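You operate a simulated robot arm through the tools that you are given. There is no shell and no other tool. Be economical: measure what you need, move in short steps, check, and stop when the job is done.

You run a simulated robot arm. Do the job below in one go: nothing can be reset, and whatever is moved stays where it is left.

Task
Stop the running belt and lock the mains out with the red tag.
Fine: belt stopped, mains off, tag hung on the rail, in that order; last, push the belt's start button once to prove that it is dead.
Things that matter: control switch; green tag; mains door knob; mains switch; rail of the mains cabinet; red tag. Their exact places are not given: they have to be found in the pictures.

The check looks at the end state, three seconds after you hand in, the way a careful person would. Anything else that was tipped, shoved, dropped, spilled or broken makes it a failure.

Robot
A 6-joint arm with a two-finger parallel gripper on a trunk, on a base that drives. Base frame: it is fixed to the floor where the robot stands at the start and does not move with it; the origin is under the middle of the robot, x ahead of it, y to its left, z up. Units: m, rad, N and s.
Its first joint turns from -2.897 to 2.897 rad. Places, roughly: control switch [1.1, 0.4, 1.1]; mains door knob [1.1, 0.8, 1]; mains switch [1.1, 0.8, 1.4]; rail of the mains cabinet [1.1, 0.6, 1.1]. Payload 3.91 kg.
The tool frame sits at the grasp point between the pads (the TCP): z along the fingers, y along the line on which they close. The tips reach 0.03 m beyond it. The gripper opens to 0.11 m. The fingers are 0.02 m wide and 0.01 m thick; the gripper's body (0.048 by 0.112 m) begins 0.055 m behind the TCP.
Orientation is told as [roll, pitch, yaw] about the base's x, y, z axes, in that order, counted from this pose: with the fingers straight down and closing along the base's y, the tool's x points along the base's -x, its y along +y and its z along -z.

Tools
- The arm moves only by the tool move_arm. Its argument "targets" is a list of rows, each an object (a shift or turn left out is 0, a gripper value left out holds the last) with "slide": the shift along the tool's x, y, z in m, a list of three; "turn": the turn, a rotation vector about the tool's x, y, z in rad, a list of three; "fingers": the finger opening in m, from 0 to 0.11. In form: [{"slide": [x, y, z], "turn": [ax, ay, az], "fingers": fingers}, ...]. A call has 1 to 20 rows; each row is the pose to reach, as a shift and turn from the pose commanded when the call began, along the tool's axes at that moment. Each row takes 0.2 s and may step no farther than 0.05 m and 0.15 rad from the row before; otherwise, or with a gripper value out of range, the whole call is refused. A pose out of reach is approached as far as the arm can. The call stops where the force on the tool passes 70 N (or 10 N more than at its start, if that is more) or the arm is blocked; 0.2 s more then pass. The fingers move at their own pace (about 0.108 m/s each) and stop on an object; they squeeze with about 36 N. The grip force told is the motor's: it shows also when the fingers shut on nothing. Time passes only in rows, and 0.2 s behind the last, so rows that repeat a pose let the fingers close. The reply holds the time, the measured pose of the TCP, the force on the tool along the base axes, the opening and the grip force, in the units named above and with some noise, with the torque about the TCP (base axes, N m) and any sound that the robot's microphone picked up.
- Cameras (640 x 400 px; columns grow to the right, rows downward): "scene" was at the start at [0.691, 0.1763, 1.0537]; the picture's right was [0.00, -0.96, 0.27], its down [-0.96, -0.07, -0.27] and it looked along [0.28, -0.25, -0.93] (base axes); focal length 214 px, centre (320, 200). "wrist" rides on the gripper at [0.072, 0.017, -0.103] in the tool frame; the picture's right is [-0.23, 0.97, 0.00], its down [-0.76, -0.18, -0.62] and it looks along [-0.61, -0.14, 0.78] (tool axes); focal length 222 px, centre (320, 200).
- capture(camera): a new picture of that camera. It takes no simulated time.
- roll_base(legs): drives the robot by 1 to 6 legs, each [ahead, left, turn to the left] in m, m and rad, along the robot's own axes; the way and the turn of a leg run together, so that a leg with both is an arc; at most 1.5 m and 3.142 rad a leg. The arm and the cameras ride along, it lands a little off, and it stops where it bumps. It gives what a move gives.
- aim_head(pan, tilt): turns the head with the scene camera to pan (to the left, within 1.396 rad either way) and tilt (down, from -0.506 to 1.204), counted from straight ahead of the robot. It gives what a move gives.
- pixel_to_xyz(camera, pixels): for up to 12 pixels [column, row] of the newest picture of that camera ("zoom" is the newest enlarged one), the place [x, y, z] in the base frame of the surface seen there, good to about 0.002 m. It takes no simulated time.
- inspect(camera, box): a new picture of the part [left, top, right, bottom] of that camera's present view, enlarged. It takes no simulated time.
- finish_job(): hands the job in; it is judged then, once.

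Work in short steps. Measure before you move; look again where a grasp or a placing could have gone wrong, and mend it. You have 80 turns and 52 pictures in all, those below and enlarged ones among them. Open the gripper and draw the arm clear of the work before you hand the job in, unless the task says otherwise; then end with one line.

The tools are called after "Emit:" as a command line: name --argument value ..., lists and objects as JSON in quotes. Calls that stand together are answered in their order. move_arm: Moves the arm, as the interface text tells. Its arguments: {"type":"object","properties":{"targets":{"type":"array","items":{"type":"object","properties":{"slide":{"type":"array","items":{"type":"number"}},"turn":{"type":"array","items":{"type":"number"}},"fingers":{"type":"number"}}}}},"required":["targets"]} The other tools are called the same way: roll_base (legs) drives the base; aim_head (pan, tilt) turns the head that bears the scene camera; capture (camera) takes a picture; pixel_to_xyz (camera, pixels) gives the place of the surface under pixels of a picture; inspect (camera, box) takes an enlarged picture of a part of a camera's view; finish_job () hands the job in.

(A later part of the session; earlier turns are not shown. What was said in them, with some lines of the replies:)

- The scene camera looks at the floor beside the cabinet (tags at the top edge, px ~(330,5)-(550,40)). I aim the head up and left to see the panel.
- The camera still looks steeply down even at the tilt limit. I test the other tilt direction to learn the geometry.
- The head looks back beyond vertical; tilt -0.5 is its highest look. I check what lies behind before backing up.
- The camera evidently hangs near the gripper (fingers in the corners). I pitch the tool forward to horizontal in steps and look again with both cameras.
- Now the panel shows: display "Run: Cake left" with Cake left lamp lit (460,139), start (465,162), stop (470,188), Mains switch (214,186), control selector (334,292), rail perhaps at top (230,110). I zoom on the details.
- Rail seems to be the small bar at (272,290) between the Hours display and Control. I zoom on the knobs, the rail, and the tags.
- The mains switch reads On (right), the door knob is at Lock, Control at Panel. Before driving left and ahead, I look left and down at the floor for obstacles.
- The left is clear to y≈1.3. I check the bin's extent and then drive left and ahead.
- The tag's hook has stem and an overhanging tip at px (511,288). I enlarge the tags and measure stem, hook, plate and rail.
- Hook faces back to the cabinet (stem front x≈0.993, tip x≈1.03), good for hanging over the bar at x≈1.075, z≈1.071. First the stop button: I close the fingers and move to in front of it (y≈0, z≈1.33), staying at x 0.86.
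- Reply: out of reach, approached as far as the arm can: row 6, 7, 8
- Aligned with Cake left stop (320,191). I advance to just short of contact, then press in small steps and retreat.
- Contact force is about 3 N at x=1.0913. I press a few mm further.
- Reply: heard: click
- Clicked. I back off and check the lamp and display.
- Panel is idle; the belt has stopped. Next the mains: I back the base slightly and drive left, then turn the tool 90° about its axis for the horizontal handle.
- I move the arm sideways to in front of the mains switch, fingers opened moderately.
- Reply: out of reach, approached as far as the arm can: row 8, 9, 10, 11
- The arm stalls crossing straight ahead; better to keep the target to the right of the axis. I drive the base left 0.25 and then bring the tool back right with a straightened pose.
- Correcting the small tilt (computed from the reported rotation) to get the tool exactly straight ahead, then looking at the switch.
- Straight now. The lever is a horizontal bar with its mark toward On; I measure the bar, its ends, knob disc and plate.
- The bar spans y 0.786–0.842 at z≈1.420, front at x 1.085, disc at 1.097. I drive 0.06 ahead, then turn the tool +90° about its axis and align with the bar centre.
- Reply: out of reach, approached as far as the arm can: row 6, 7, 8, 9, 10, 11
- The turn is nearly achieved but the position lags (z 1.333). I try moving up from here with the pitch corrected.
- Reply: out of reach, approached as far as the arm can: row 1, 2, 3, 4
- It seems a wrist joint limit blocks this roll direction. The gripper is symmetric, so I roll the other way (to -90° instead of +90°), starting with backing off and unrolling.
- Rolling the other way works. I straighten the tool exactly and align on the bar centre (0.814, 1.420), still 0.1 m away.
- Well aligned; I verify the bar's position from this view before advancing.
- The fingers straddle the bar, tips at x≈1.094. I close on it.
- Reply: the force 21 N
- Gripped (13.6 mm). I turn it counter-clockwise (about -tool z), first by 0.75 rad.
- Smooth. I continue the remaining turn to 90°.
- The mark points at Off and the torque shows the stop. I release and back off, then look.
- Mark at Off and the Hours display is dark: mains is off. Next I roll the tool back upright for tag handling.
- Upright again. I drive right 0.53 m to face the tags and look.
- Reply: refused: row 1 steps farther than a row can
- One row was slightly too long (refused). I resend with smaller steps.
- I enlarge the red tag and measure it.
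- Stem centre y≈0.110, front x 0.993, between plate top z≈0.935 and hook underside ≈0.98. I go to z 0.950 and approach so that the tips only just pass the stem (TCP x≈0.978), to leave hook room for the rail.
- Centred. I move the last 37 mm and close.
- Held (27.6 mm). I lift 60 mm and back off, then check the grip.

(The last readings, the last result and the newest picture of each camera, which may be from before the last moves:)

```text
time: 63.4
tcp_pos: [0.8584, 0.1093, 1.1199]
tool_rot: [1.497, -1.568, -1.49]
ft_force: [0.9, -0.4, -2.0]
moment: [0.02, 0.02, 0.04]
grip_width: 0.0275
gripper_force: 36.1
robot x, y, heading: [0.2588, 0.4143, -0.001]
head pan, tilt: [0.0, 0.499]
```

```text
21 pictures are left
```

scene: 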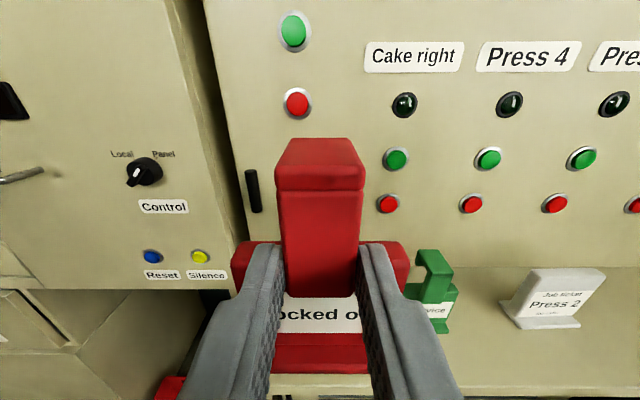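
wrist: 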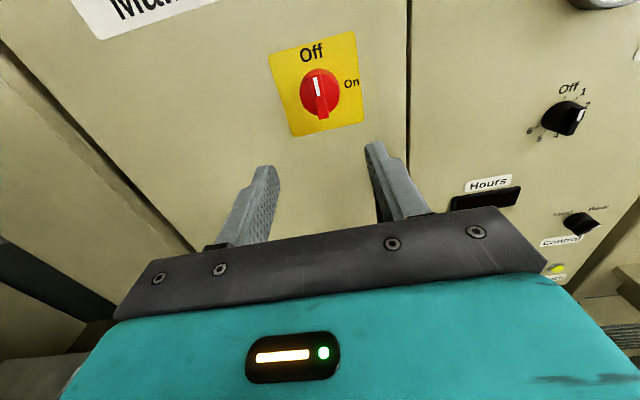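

The tag is held straight. I measure the hook relative to the hand, then drive left 0.45 m to the rail.

Emit:
pixel_to_xyz --camera "scene" --pixels '[[320, 143], [320, 165], [320, 178], [320, 200], [302, 141], [340, 141]]'

Emit:
roll_base --legs '[[0, 0.45, 0]]'

Emit:
aim_head --pan 0 --tilt 0.6

Emit:
capture --camera "scene"

Emit:
capture --camera "wrist"

```text
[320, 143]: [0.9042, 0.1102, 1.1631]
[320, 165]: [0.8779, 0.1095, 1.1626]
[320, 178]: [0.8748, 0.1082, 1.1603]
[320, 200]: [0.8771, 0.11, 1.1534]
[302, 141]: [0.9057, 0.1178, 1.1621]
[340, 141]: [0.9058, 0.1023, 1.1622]
```

```text
time: 66.2
tcp_pos: [0.8597, 0.5617, 1.1196]
tool_rot: [1.867, -1.568, -1.86]
ft_force: [0.8, -0.5, -0.8]
moment: [0.04, 0.04, 0.0]
grip_width: 0.0277
gripper_force: 36.2
robot x, y, heading: [0.2577, 0.8665, -0.0]
head pan, tilt: [0.0, 0.499]
```

```text
time: 66.8
tcp_pos: [0.8591, 0.5618, 1.1212]
tool_rot: [1.856, -1.568, -1.85]
ft_force: [0.2, -0.8, -0.3]
moment: [0.01, 0.02, 0.01]
grip_width: 0.0275
gripper_force: 36.1
robot x, y, heading: [0.261, 0.8668, -0.003]
head pan, tilt: [0.0, 0.6]
```

```text
20 pictures are left
```

scene: 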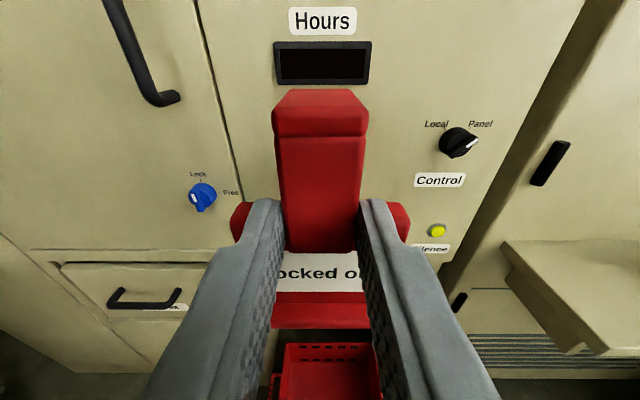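

```text
19 pictures are left
```

wrist: 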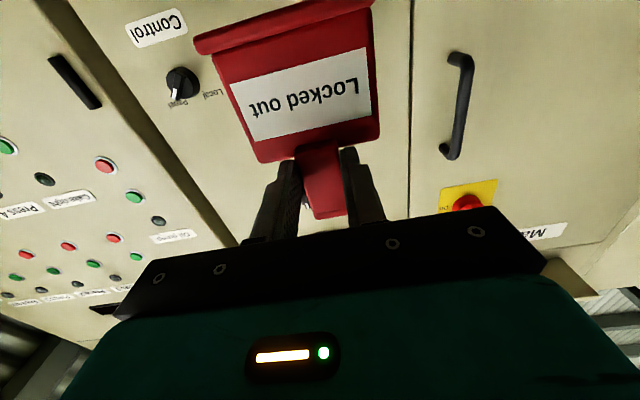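

I need the hook's exact profile; the green tag is identical and can be seen from the side from here. I pan right and zoom on it.

Emit:
aim_head --pan -1.2 --tilt 0.4

Emit:
capture --camera "scene"

```text
time: 68.2
tcp_pos: [0.859, 0.5621, 1.1208]
tool_rot: [1.86, -1.566, -1.854]
ft_force: [0.0, 0.5, -0.4]
moment: [-0.01, 0.03, 0.01]
grip_width: 0.0274
gripper_force: 36.3
robot x, y, heading: [0.2652, 0.8634, -0.002]
head pan, tilt: [-1.201, 0.4]
```

```text
18 pictures are left
```

scene: 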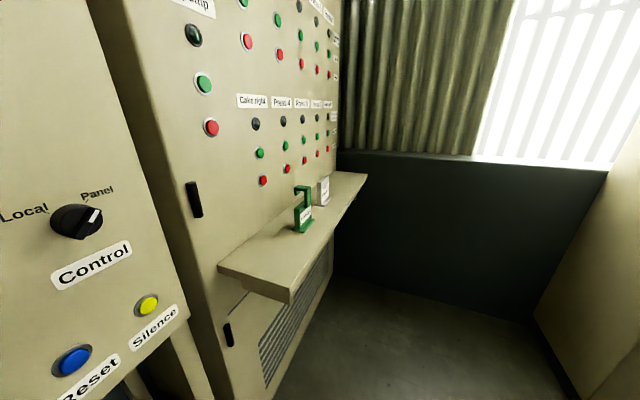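

The green tag is at (304,208), side-on; I enlarge it.

Emit:
inspect --camera "scene" --box '[280, 175, 332, 245]'

```text
5.71 times, centred on (306, 210) of scene
```

zoom: 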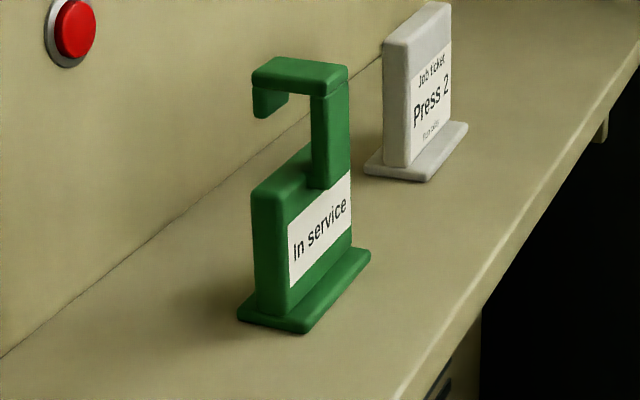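

Measuring profile points on the zoomed green hook.

Emit:
pixel_to_xyz --camera "zoom" --pixels '[[255, 102], [259, 102], [263, 108], [275, 106], [315, 130], [319, 130], [324, 130], [335, 140], [290, 90], [320, 92], [265, 85], [272, 65]]'

```text
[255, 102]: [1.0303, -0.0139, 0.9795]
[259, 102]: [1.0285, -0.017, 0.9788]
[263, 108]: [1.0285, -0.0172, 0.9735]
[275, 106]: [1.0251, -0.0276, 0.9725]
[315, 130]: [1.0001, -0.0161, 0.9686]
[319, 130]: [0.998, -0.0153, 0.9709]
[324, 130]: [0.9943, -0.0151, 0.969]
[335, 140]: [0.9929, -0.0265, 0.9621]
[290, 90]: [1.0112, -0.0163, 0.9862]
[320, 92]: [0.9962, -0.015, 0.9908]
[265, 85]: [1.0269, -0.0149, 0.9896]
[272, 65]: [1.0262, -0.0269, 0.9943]
```

Hook gap is 24 mm (stem 8 mm, tip 7 mm). To measure the rail precisely without the tag in the way, I shift the arm right 0.12 m and view the rail.

Emit:
move_arm --targets '[{"slide": [0.01, -0.04, 0.02]}, {"slide": [0.02, -0.08, 0.04]}, {"slide": [0.028, -0.12, 0.06]}]'

Emit:
aim_head --pan 0.5 --tilt 0.5

Emit:
inspect --camera "scene" --box '[220, 100, 420, 300]'

```text
time: 69.0
tcp_pos: [0.9194, 0.4437, 1.093]
tool_rot: [2.306, -1.566, -2.301]
ft_force: [-1.1, 0.2, 0.2]
moment: [-0.01, 0.11, -0.02]
grip_width: 0.0276
gripper_force: 35.8
robot x, y, heading: [0.2622, 0.8697, -0.0]
head pan, tilt: [-1.201, 0.4]
```

```text
time: 70.8
tcp_pos: [0.9197, 0.4417, 1.0926]
tool_rot: [1.848, -1.569, -1.842]
ft_force: [-0.5, 0.0, -1.2]
moment: [0.03, 0.01, 0.03]
grip_width: 0.0275
gripper_force: 35.8
robot x, y, heading: [0.2614, 0.8647, -0.004]
head pan, tilt: [0.499, 0.499]
```

```text
2.00 times, centred on (320, 200) of scene
```

zoom: 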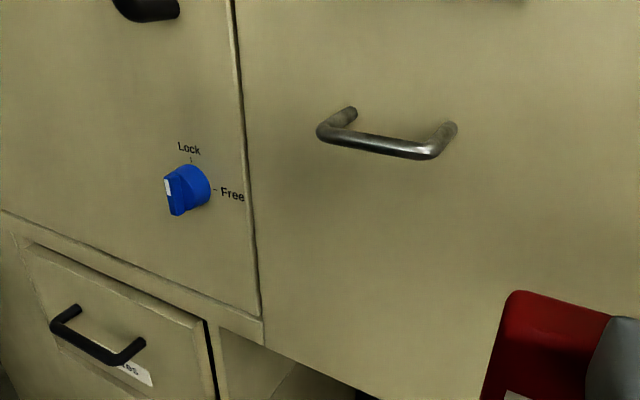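

Rail is clear; I measure its top edge, middle, bottom and legs, plus the cabinet face behind.

Emit:
pixel_to_xyz --camera "zoom" --pixels '[[325, 133], [330, 138], [375, 136], [375, 142], [375, 148], [420, 144], [420, 150], [420, 156], [430, 150], [348, 113], [452, 130], [390, 110]]'

```text
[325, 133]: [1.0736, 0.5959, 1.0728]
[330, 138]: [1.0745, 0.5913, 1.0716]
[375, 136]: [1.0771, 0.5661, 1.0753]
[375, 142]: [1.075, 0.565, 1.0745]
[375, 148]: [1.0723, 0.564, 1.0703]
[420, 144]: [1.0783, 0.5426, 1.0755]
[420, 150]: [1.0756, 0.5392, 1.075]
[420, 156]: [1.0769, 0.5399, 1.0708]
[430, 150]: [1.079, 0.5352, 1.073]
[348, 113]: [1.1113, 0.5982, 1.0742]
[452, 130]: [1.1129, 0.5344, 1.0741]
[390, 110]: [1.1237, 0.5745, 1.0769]
```

Bar centre x≈1.078, z≈1.0715, y 0.533–0.599. I move to y 0.566 then forward to TCP x 1.040 at z 1.093, tip passing above and behind the bar.

Emit:
move_arm --targets '[{"slide": [0, 0.04, 0]}, {"slide": [0, 0.08, 0]}, {"slide": [0, 0.124, 0]}, {"slide": [-0.002, 0.124, 0.03]}, {"slide": [-0.002, 0.124, 0.06]}, {"slide": [-0.002, 0.124, 0.09]}, {"slide": [-0.002, 0.124, 0.105]}, {"slide": [-0.002, 0.124, 0.12]}]'

Emit:
aim_head --pan 0.0 --tilt 0.9

Emit:
capture --camera "scene"

```text
time: 72.6
tcp_pos: [1.0309, 0.5661, 1.0962]
tool_rot: [2.641, -1.569, -2.634]
ft_force: [-30.1, 6.2, 5.8]
moment: [0.2, 0.5, 0.78]
grip_width: 0.0277
gripper_force: 36.3
robot x, y, heading: [0.2629, 0.8698, -0.004]
head pan, tilt: [0.499, 0.499]
stopped in row 8: the force on the tool passed its limit at 87 N (the readings are from after the stop); the commanded pose is now the measured one
```

```text
time: 73.5
tcp_pos: [1.0306, 0.5665, 1.096]
tool_rot: [2.456, -1.567, -2.452]
ft_force: [-43.9, 5.6, 10.4]
moment: [0.21, 0.68, 0.7]
grip_width: 0.0274
gripper_force: 36.1
robot x, y, heading: [0.2587, 0.87, -0.001]
head pan, tilt: [0.0, 0.901]
```

```text
15 pictures are left
```

scene: 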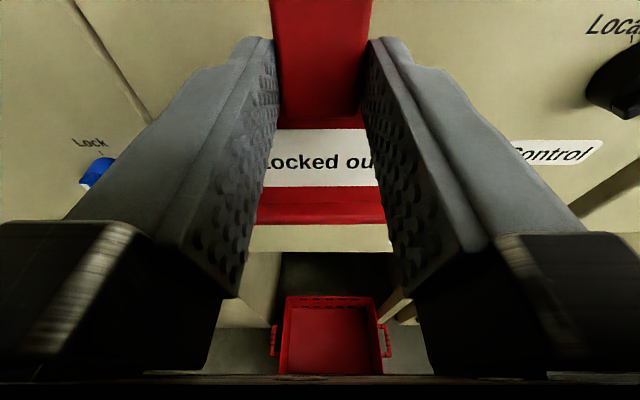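

The plate below the hook met the rail (plate top is only ~35 mm under the tip). The rail must enter between plate top and tip, at TCP z≈1.070. I back off and check whether the tag slipped.

Emit:
move_arm --targets '[{"slide": [0, 0, -0.03]}, {"slide": [0, 0, -0.06]}, {"slide": [0, 0, -0.1]}, {"slide": [0, 0, -0.14]}, {"slide": [0, 0, -0.18]}]'

Emit:
aim_head --pan 0.0 --tilt 0.5

Emit:
capture --camera "scene"

Emit:
capture --camera "wrist"

```text
time: 74.7
tcp_pos: [0.8538, 0.5641, 1.094]
tool_rot: [1.238, -1.567, -1.233]
ft_force: [0.5, 0.1, -1.0]
moment: [0.01, -0.01, 0.0]
grip_width: 0.0275
gripper_force: 36.4
robot x, y, heading: [0.2591, 0.8695, -0.004]
head pan, tilt: [0.0, 0.901]
```

```text
time: 75.6
tcp_pos: [0.855, 0.5642, 1.0943]
tool_rot: [1.415, -1.569, -1.412]
ft_force: [0.2, 0.8, -1.1]
moment: [0.0, 0.02, -0.02]
grip_width: 0.0276
gripper_force: 36.4
robot x, y, heading: [0.2636, 0.8656, -0.001]
head pan, tilt: [0.0, 0.499]
```

```text
14 pictures are left
```

scene: 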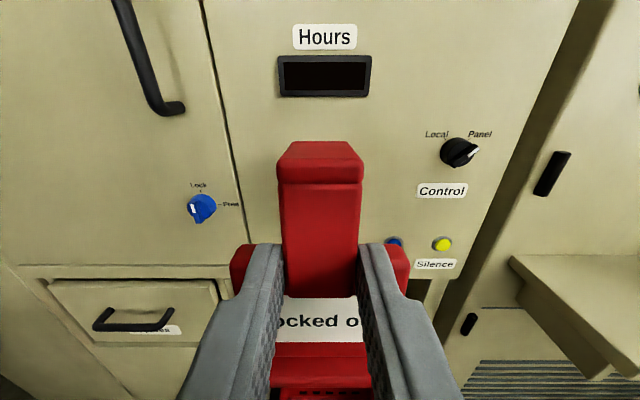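

```text
13 pictures are left
```

wrist: 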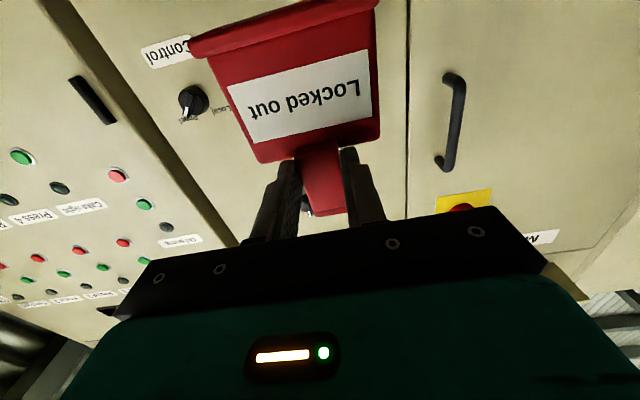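

The tag looks nearly unchanged; I measure hook and plate points relative to the hand.

Emit:
pixel_to_xyz --camera "scene" --pixels '[[320, 145], [320, 165], [320, 178], [320, 200], [320, 260], [300, 143], [340, 143], [240, 262], [400, 262], [320, 350], [320, 320]]'

```text
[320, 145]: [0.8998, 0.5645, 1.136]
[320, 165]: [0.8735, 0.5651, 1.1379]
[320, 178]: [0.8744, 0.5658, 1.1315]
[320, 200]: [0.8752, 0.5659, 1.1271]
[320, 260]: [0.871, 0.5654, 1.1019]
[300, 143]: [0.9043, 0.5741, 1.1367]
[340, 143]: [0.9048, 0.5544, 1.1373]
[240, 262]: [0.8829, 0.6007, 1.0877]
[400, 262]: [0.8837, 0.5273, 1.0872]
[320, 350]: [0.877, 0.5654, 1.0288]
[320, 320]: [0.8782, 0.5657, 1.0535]
```

No slip. Slot between plate top (TCP−0.007) and tip bottom (TCP+0.020) fits the 10 mm rail at TCP z≈1.065. I approach at that height to x≈1.038.

Emit:
move_arm --targets '[{"slide": [0.029, 0.001, 0.03]}, {"slide": [0.029, 0.001, 0.07]}, {"slide": [0.029, 0.001, 0.11]}, {"slide": [0.029, 0.001, 0.14]}, {"slide": [0.029, 0.001, 0.155]}, {"slide": [0.029, 0.001, 0.165]}, {"slide": [0.029, 0.001, 0.175]}, {"slide": [0.029, 0.001, 0.183]}]'

```text
time: 77.4
tcp_pos: [1.0366, 0.5679, 1.066]
tool_rot: [1.326, -1.568, -1.322]
ft_force: [-0.1, 0.0, -0.7]
moment: [0.0, 0.04, 0.01]
grip_width: 0.0273
gripper_force: 36.2
robot x, y, heading: [0.2625, 0.8663, -0.002]
head pan, tilt: [0.0, 0.499]
```

No contact. Now I lower in small steps until the hook's underside meets the bar.

Emit:
move_arm --targets '[{"slide": [0.005, 0, 0.002]}, {"slide": [0.01, 0, 0.002]}, {"slide": [0.014, 0, 0.002]}, {"slide": [0.018, 0, 0.002]}, {"slide": [0.02, 0, 0.002]}]'

Emit:
capture --camera "scene"

```text
time: 78.6
tcp_pos: [1.0385, 0.5663, 1.0445]
tool_rot: [1.453, -1.568, -1.453]
ft_force: [-0.2, -0.6, -1.3]
moment: [-0.06, 0.04, -0.03]
grip_width: 0.0273
gripper_force: 36.6
robot x, y, heading: [0.2604, 0.8704, -0.003]
head pan, tilt: [0.0, 0.499]
```

```text
12 pictures are left
```

scene: 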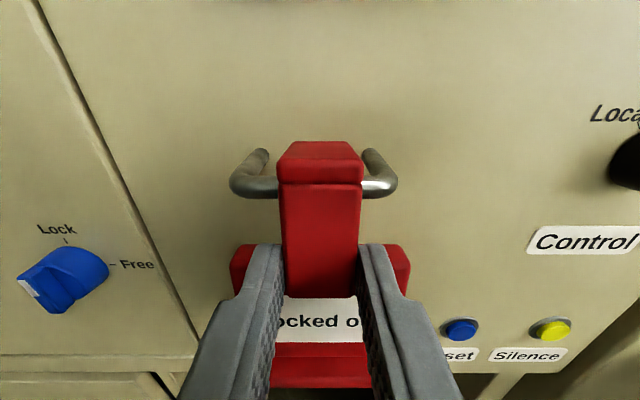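

The hook sits over the bar, tip behind it. I ease forward ~7 mm so the stem nears the bar, then lower until contact.

Emit:
move_arm --targets '[{"slide": [0, 0, 0.003]}, {"slide": [0, 0, 0.006]}, {"slide": [0.002, 0, 0.006]}, {"slide": [0.003, 0, 0.006]}, {"slide": [0.004, 0, 0.006]}]'

```text
time: 79.8
tcp_pos: [1.0447, 0.5684, 1.041]
tool_rot: [1.707, -1.568, -1.701]
ft_force: [1.5, -0.6, 3.6]
moment: [-0.02, -0.08, -0.03]
grip_width: 0.0273
gripper_force: 36.0
robot x, y, heading: [0.2626, 0.8672, -0.007]
head pan, tilt: [0.0, 0.499]
```

Vertical force rose to +3.6 N: the hook rests on the bar. I open gently and look before withdrawing.

Emit:
move_arm --targets '[{"fingers": 0.03}, {"fingers": 0.035}, {"fingers": 0.045}, {"fingers": 0.055}, {"fingers": 0.055}]'

Emit:
capture --camera "scene"

```text
time: 81.0
tcp_pos: [1.0445, 0.5665, 1.0403]
tool_rot: [1.399, -1.568, -1.395]
ft_force: [0.2, 0.1, 0.1]
moment: [-0.02, 0.02, 0.01]
grip_width: 0.055
gripper_force: 0.0
robot x, y, heading: [0.2608, 0.8699, -0.005]
head pan, tilt: [0.0, 0.499]
```

```text
11 pictures are left
```

scene: 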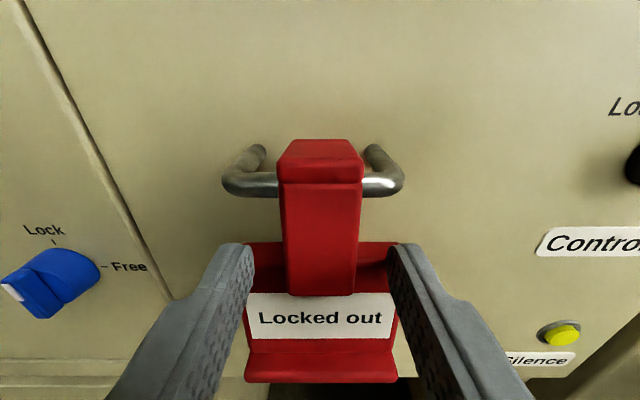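

The tag hangs on the bar. I withdraw straight back and look again.

Emit:
move_arm --targets '[{"slide": [0, 0, -0.02]}, {"slide": [0, 0, -0.05]}, {"slide": [0, 0, -0.09]}, {"slide": [0, 0, -0.13]}, {"slide": [0, 0, -0.17]}, {"slide": [0, 0, -0.19]}]'

Emit:
capture --camera "scene"

```text
time: 82.4
tcp_pos: [0.8538, 0.5671, 1.04]
tool_rot: [1.488, -1.567, -1.486]
ft_force: [-0.8, -0.4, -0.8]
moment: [0.01, -0.03, -0.02]
grip_width: 0.0549
gripper_force: 0.0
robot x, y, heading: [0.2634, 0.8655, -0.003]
head pan, tilt: [0.0, 0.499]
```

```text
10 pictures are left
```

scene: 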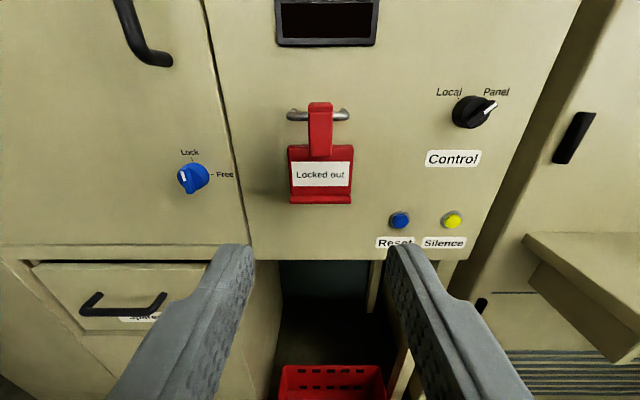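

The tag hangs properly. Now the start-button test: I raise the hand to z≈1.40 with the fingers closed, then drive right.

Emit:
move_arm --targets '[{"slide": [-0.045, 0, 0], "fingers": 0}, {"slide": [-0.09, 0, 0]}, {"slide": [-0.135, 0, 0]}, {"slide": [-0.18, 0, 0]}, {"slide": [-0.225, 0, 0]}, {"slide": [-0.27, 0, 0]}, {"slide": [-0.315, 0, 0]}, {"slide": [-0.361, 0, 0]}]'

Emit:
roll_base --legs '[[0, -0.565, 0], [0.05, 0, 0]]'

Emit:
capture --camera "scene"

```text
time: 84.2
tcp_pos: [0.8554, 0.5664, 1.4037]
tool_rot: [1.3, -1.569, -1.298]
ft_force: [-0.8, -1.1, 0.1]
moment: [0.0, 0.04, 0.02]
grip_width: 0.0
gripper_force: 36.1
robot x, y, heading: [0.2618, 0.8693, -0.002]
head pan, tilt: [0.0, 0.499]
```

```text
time: 87.9
tcp_pos: [0.9065, 0.0039, 1.402]
tool_rot: [1.45, -1.569, -1.442]
ft_force: [0.4, -0.3, 0.0]
moment: [-0.01, 0.01, -0.02]
grip_width: 0.0002
gripper_force: 35.8
robot x, y, heading: [0.3125, 0.3011, 0.003]
head pan, tilt: [0.0, 0.499]
```

```text
9 pictures are left
```

scene: 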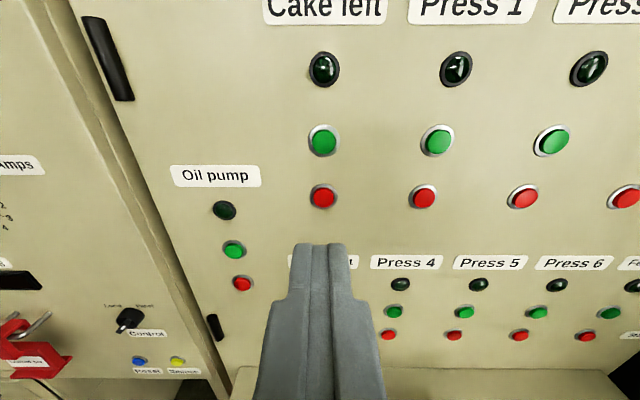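

Lamp dark, start button at (324,140). I verify its position and approach to 5 mm short.

Emit:
pixel_to_xyz --camera "scene" --pixels '[[324, 140], [323, 197]]'

Emit:
move_arm --targets '[{"slide": [0, -0.001, 0.05]}, {"slide": [0, -0.001, 0.1]}, {"slide": [0, -0.001, 0.15]}, {"slide": [0, -0.001, 0.172]}]'

```text
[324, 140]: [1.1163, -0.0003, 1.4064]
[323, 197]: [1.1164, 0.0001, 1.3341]
```

```text
time: 88.9
tcp_pos: [1.0778, 0.0032, 1.4021]
tool_rot: [1.504, -1.571, -1.498]
ft_force: [0.0, -0.5, 0.3]
moment: [0.0, 0.07, -0.02]
grip_width: 0.0001
gripper_force: 35.9
robot x, y, heading: [0.3088, 0.3011, -0.001]
head pan, tilt: [0.0, 0.499]
```

Now a single press: straight in 18 mm, hold, then straight out.

Emit:
move_arm --targets '[{"slide": [0, -0.002, 0.006]}, {"slide": [0, -0.002, 0.012]}, {"slide": [0, -0.002, 0.016]}, {"slide": [0, -0.002, 0.019]}, {"slide": [0, -0.002, 0.019]}]'

```text
time: 90.1
tcp_pos: [1.0956, 0.0021, 1.4026]
tool_rot: [1.56, -1.569, -1.55]
ft_force: [-13.9, 0.9, -4.8]
moment: [0.0, 0.13, 0.08]
grip_width: 0.0
gripper_force: 36.0
robot x, y, heading: [0.3092, 0.3033, 0.0]
head pan, tilt: [0.0, 0.499]
heard: click
```

Click heard. I withdraw, open the gripper and check lamp, mains and tag.

Emit:
move_arm --targets '[{"slide": [0, 0, -0.04]}, {"slide": [0, 0, -0.09]}, {"slide": [0, 0, -0.14]}, {"slide": [0, 0, -0.19]}, {"slide": [0, 0, -0.23], "fingers": 0.08}, {"slide": [0, 0, -0.25], "fingers": 0.08}]'

Emit:
roll_base --legs '[[-0.25, 0, 0]]'

Emit:
aim_head --pan 0.45 --tilt 0.15

Emit:
capture --camera "scene"

```text
time: 91.5
tcp_pos: [0.8468, 0.0003, 1.4022]
tool_rot: [1.397, -1.566, -1.387]
ft_force: [0.9, -0.8, -0.1]
moment: [-0.01, -0.02, 0.0]
grip_width: 0.0799
gripper_force: 0.1
robot x, y, heading: [0.3134, 0.3024, 0.004]
head pan, tilt: [0.0, 0.499]
```

```text
time: 93.3
tcp_pos: [0.5958, -0.0009, 1.4031]
tool_rot: [1.454, -1.567, -1.448]
ft_force: [0.3, -1.1, 0.0]
moment: [-0.01, 0.02, 0.02]
grip_width: 0.0801
gripper_force: 0.0
robot x, y, heading: [0.0587, 0.3019, 0.0]
head pan, tilt: [0.0, 0.499]
```

```text
time: 94.2
tcp_pos: [0.5947, -0.0005, 1.4019]
tool_rot: [1.458, -1.568, -1.451]
ft_force: [-0.7, -0.2, -0.7]
moment: [-0.02, 0.02, 0.04]
grip_width: 0.08
gripper_force: 0.0
robot x, y, heading: [0.0646, 0.3019, -0.002]
head pan, tilt: [0.45, 0.15]
```

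```text
8 pictures are left
```

scene: 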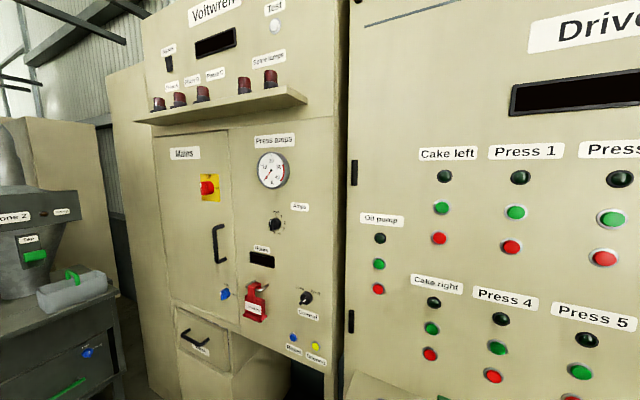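

All displays and lamps are dark, the tag hangs on the rail, and the mains is off. One zoom confirms the details.

Emit:
inspect --camera "scene" --box '[180, 160, 340, 340]'

```text
2.22 times, centred on (260, 250) of scene
```

zoom: 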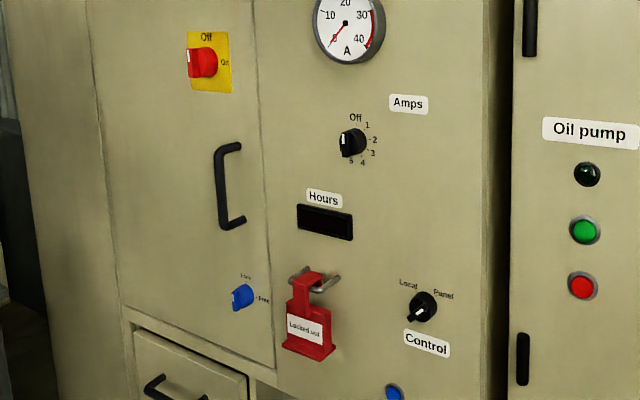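

The lever is at Off, the tag hangs on the rail, the other controls are unchanged, and the gripper is open and clear. I hand in.

Emit:
finish_job

```text
The job is handed in.
```

The belt (Cake left) is stopped, the mains is off, and the red tag hangs on the rail. The last push of the start button clicked, but the lamp and displays stayed dark, so the belt is dead. On one approach the tag's plate bumped the rail at 87 N; I backed off, measured no slip, and then hung it.
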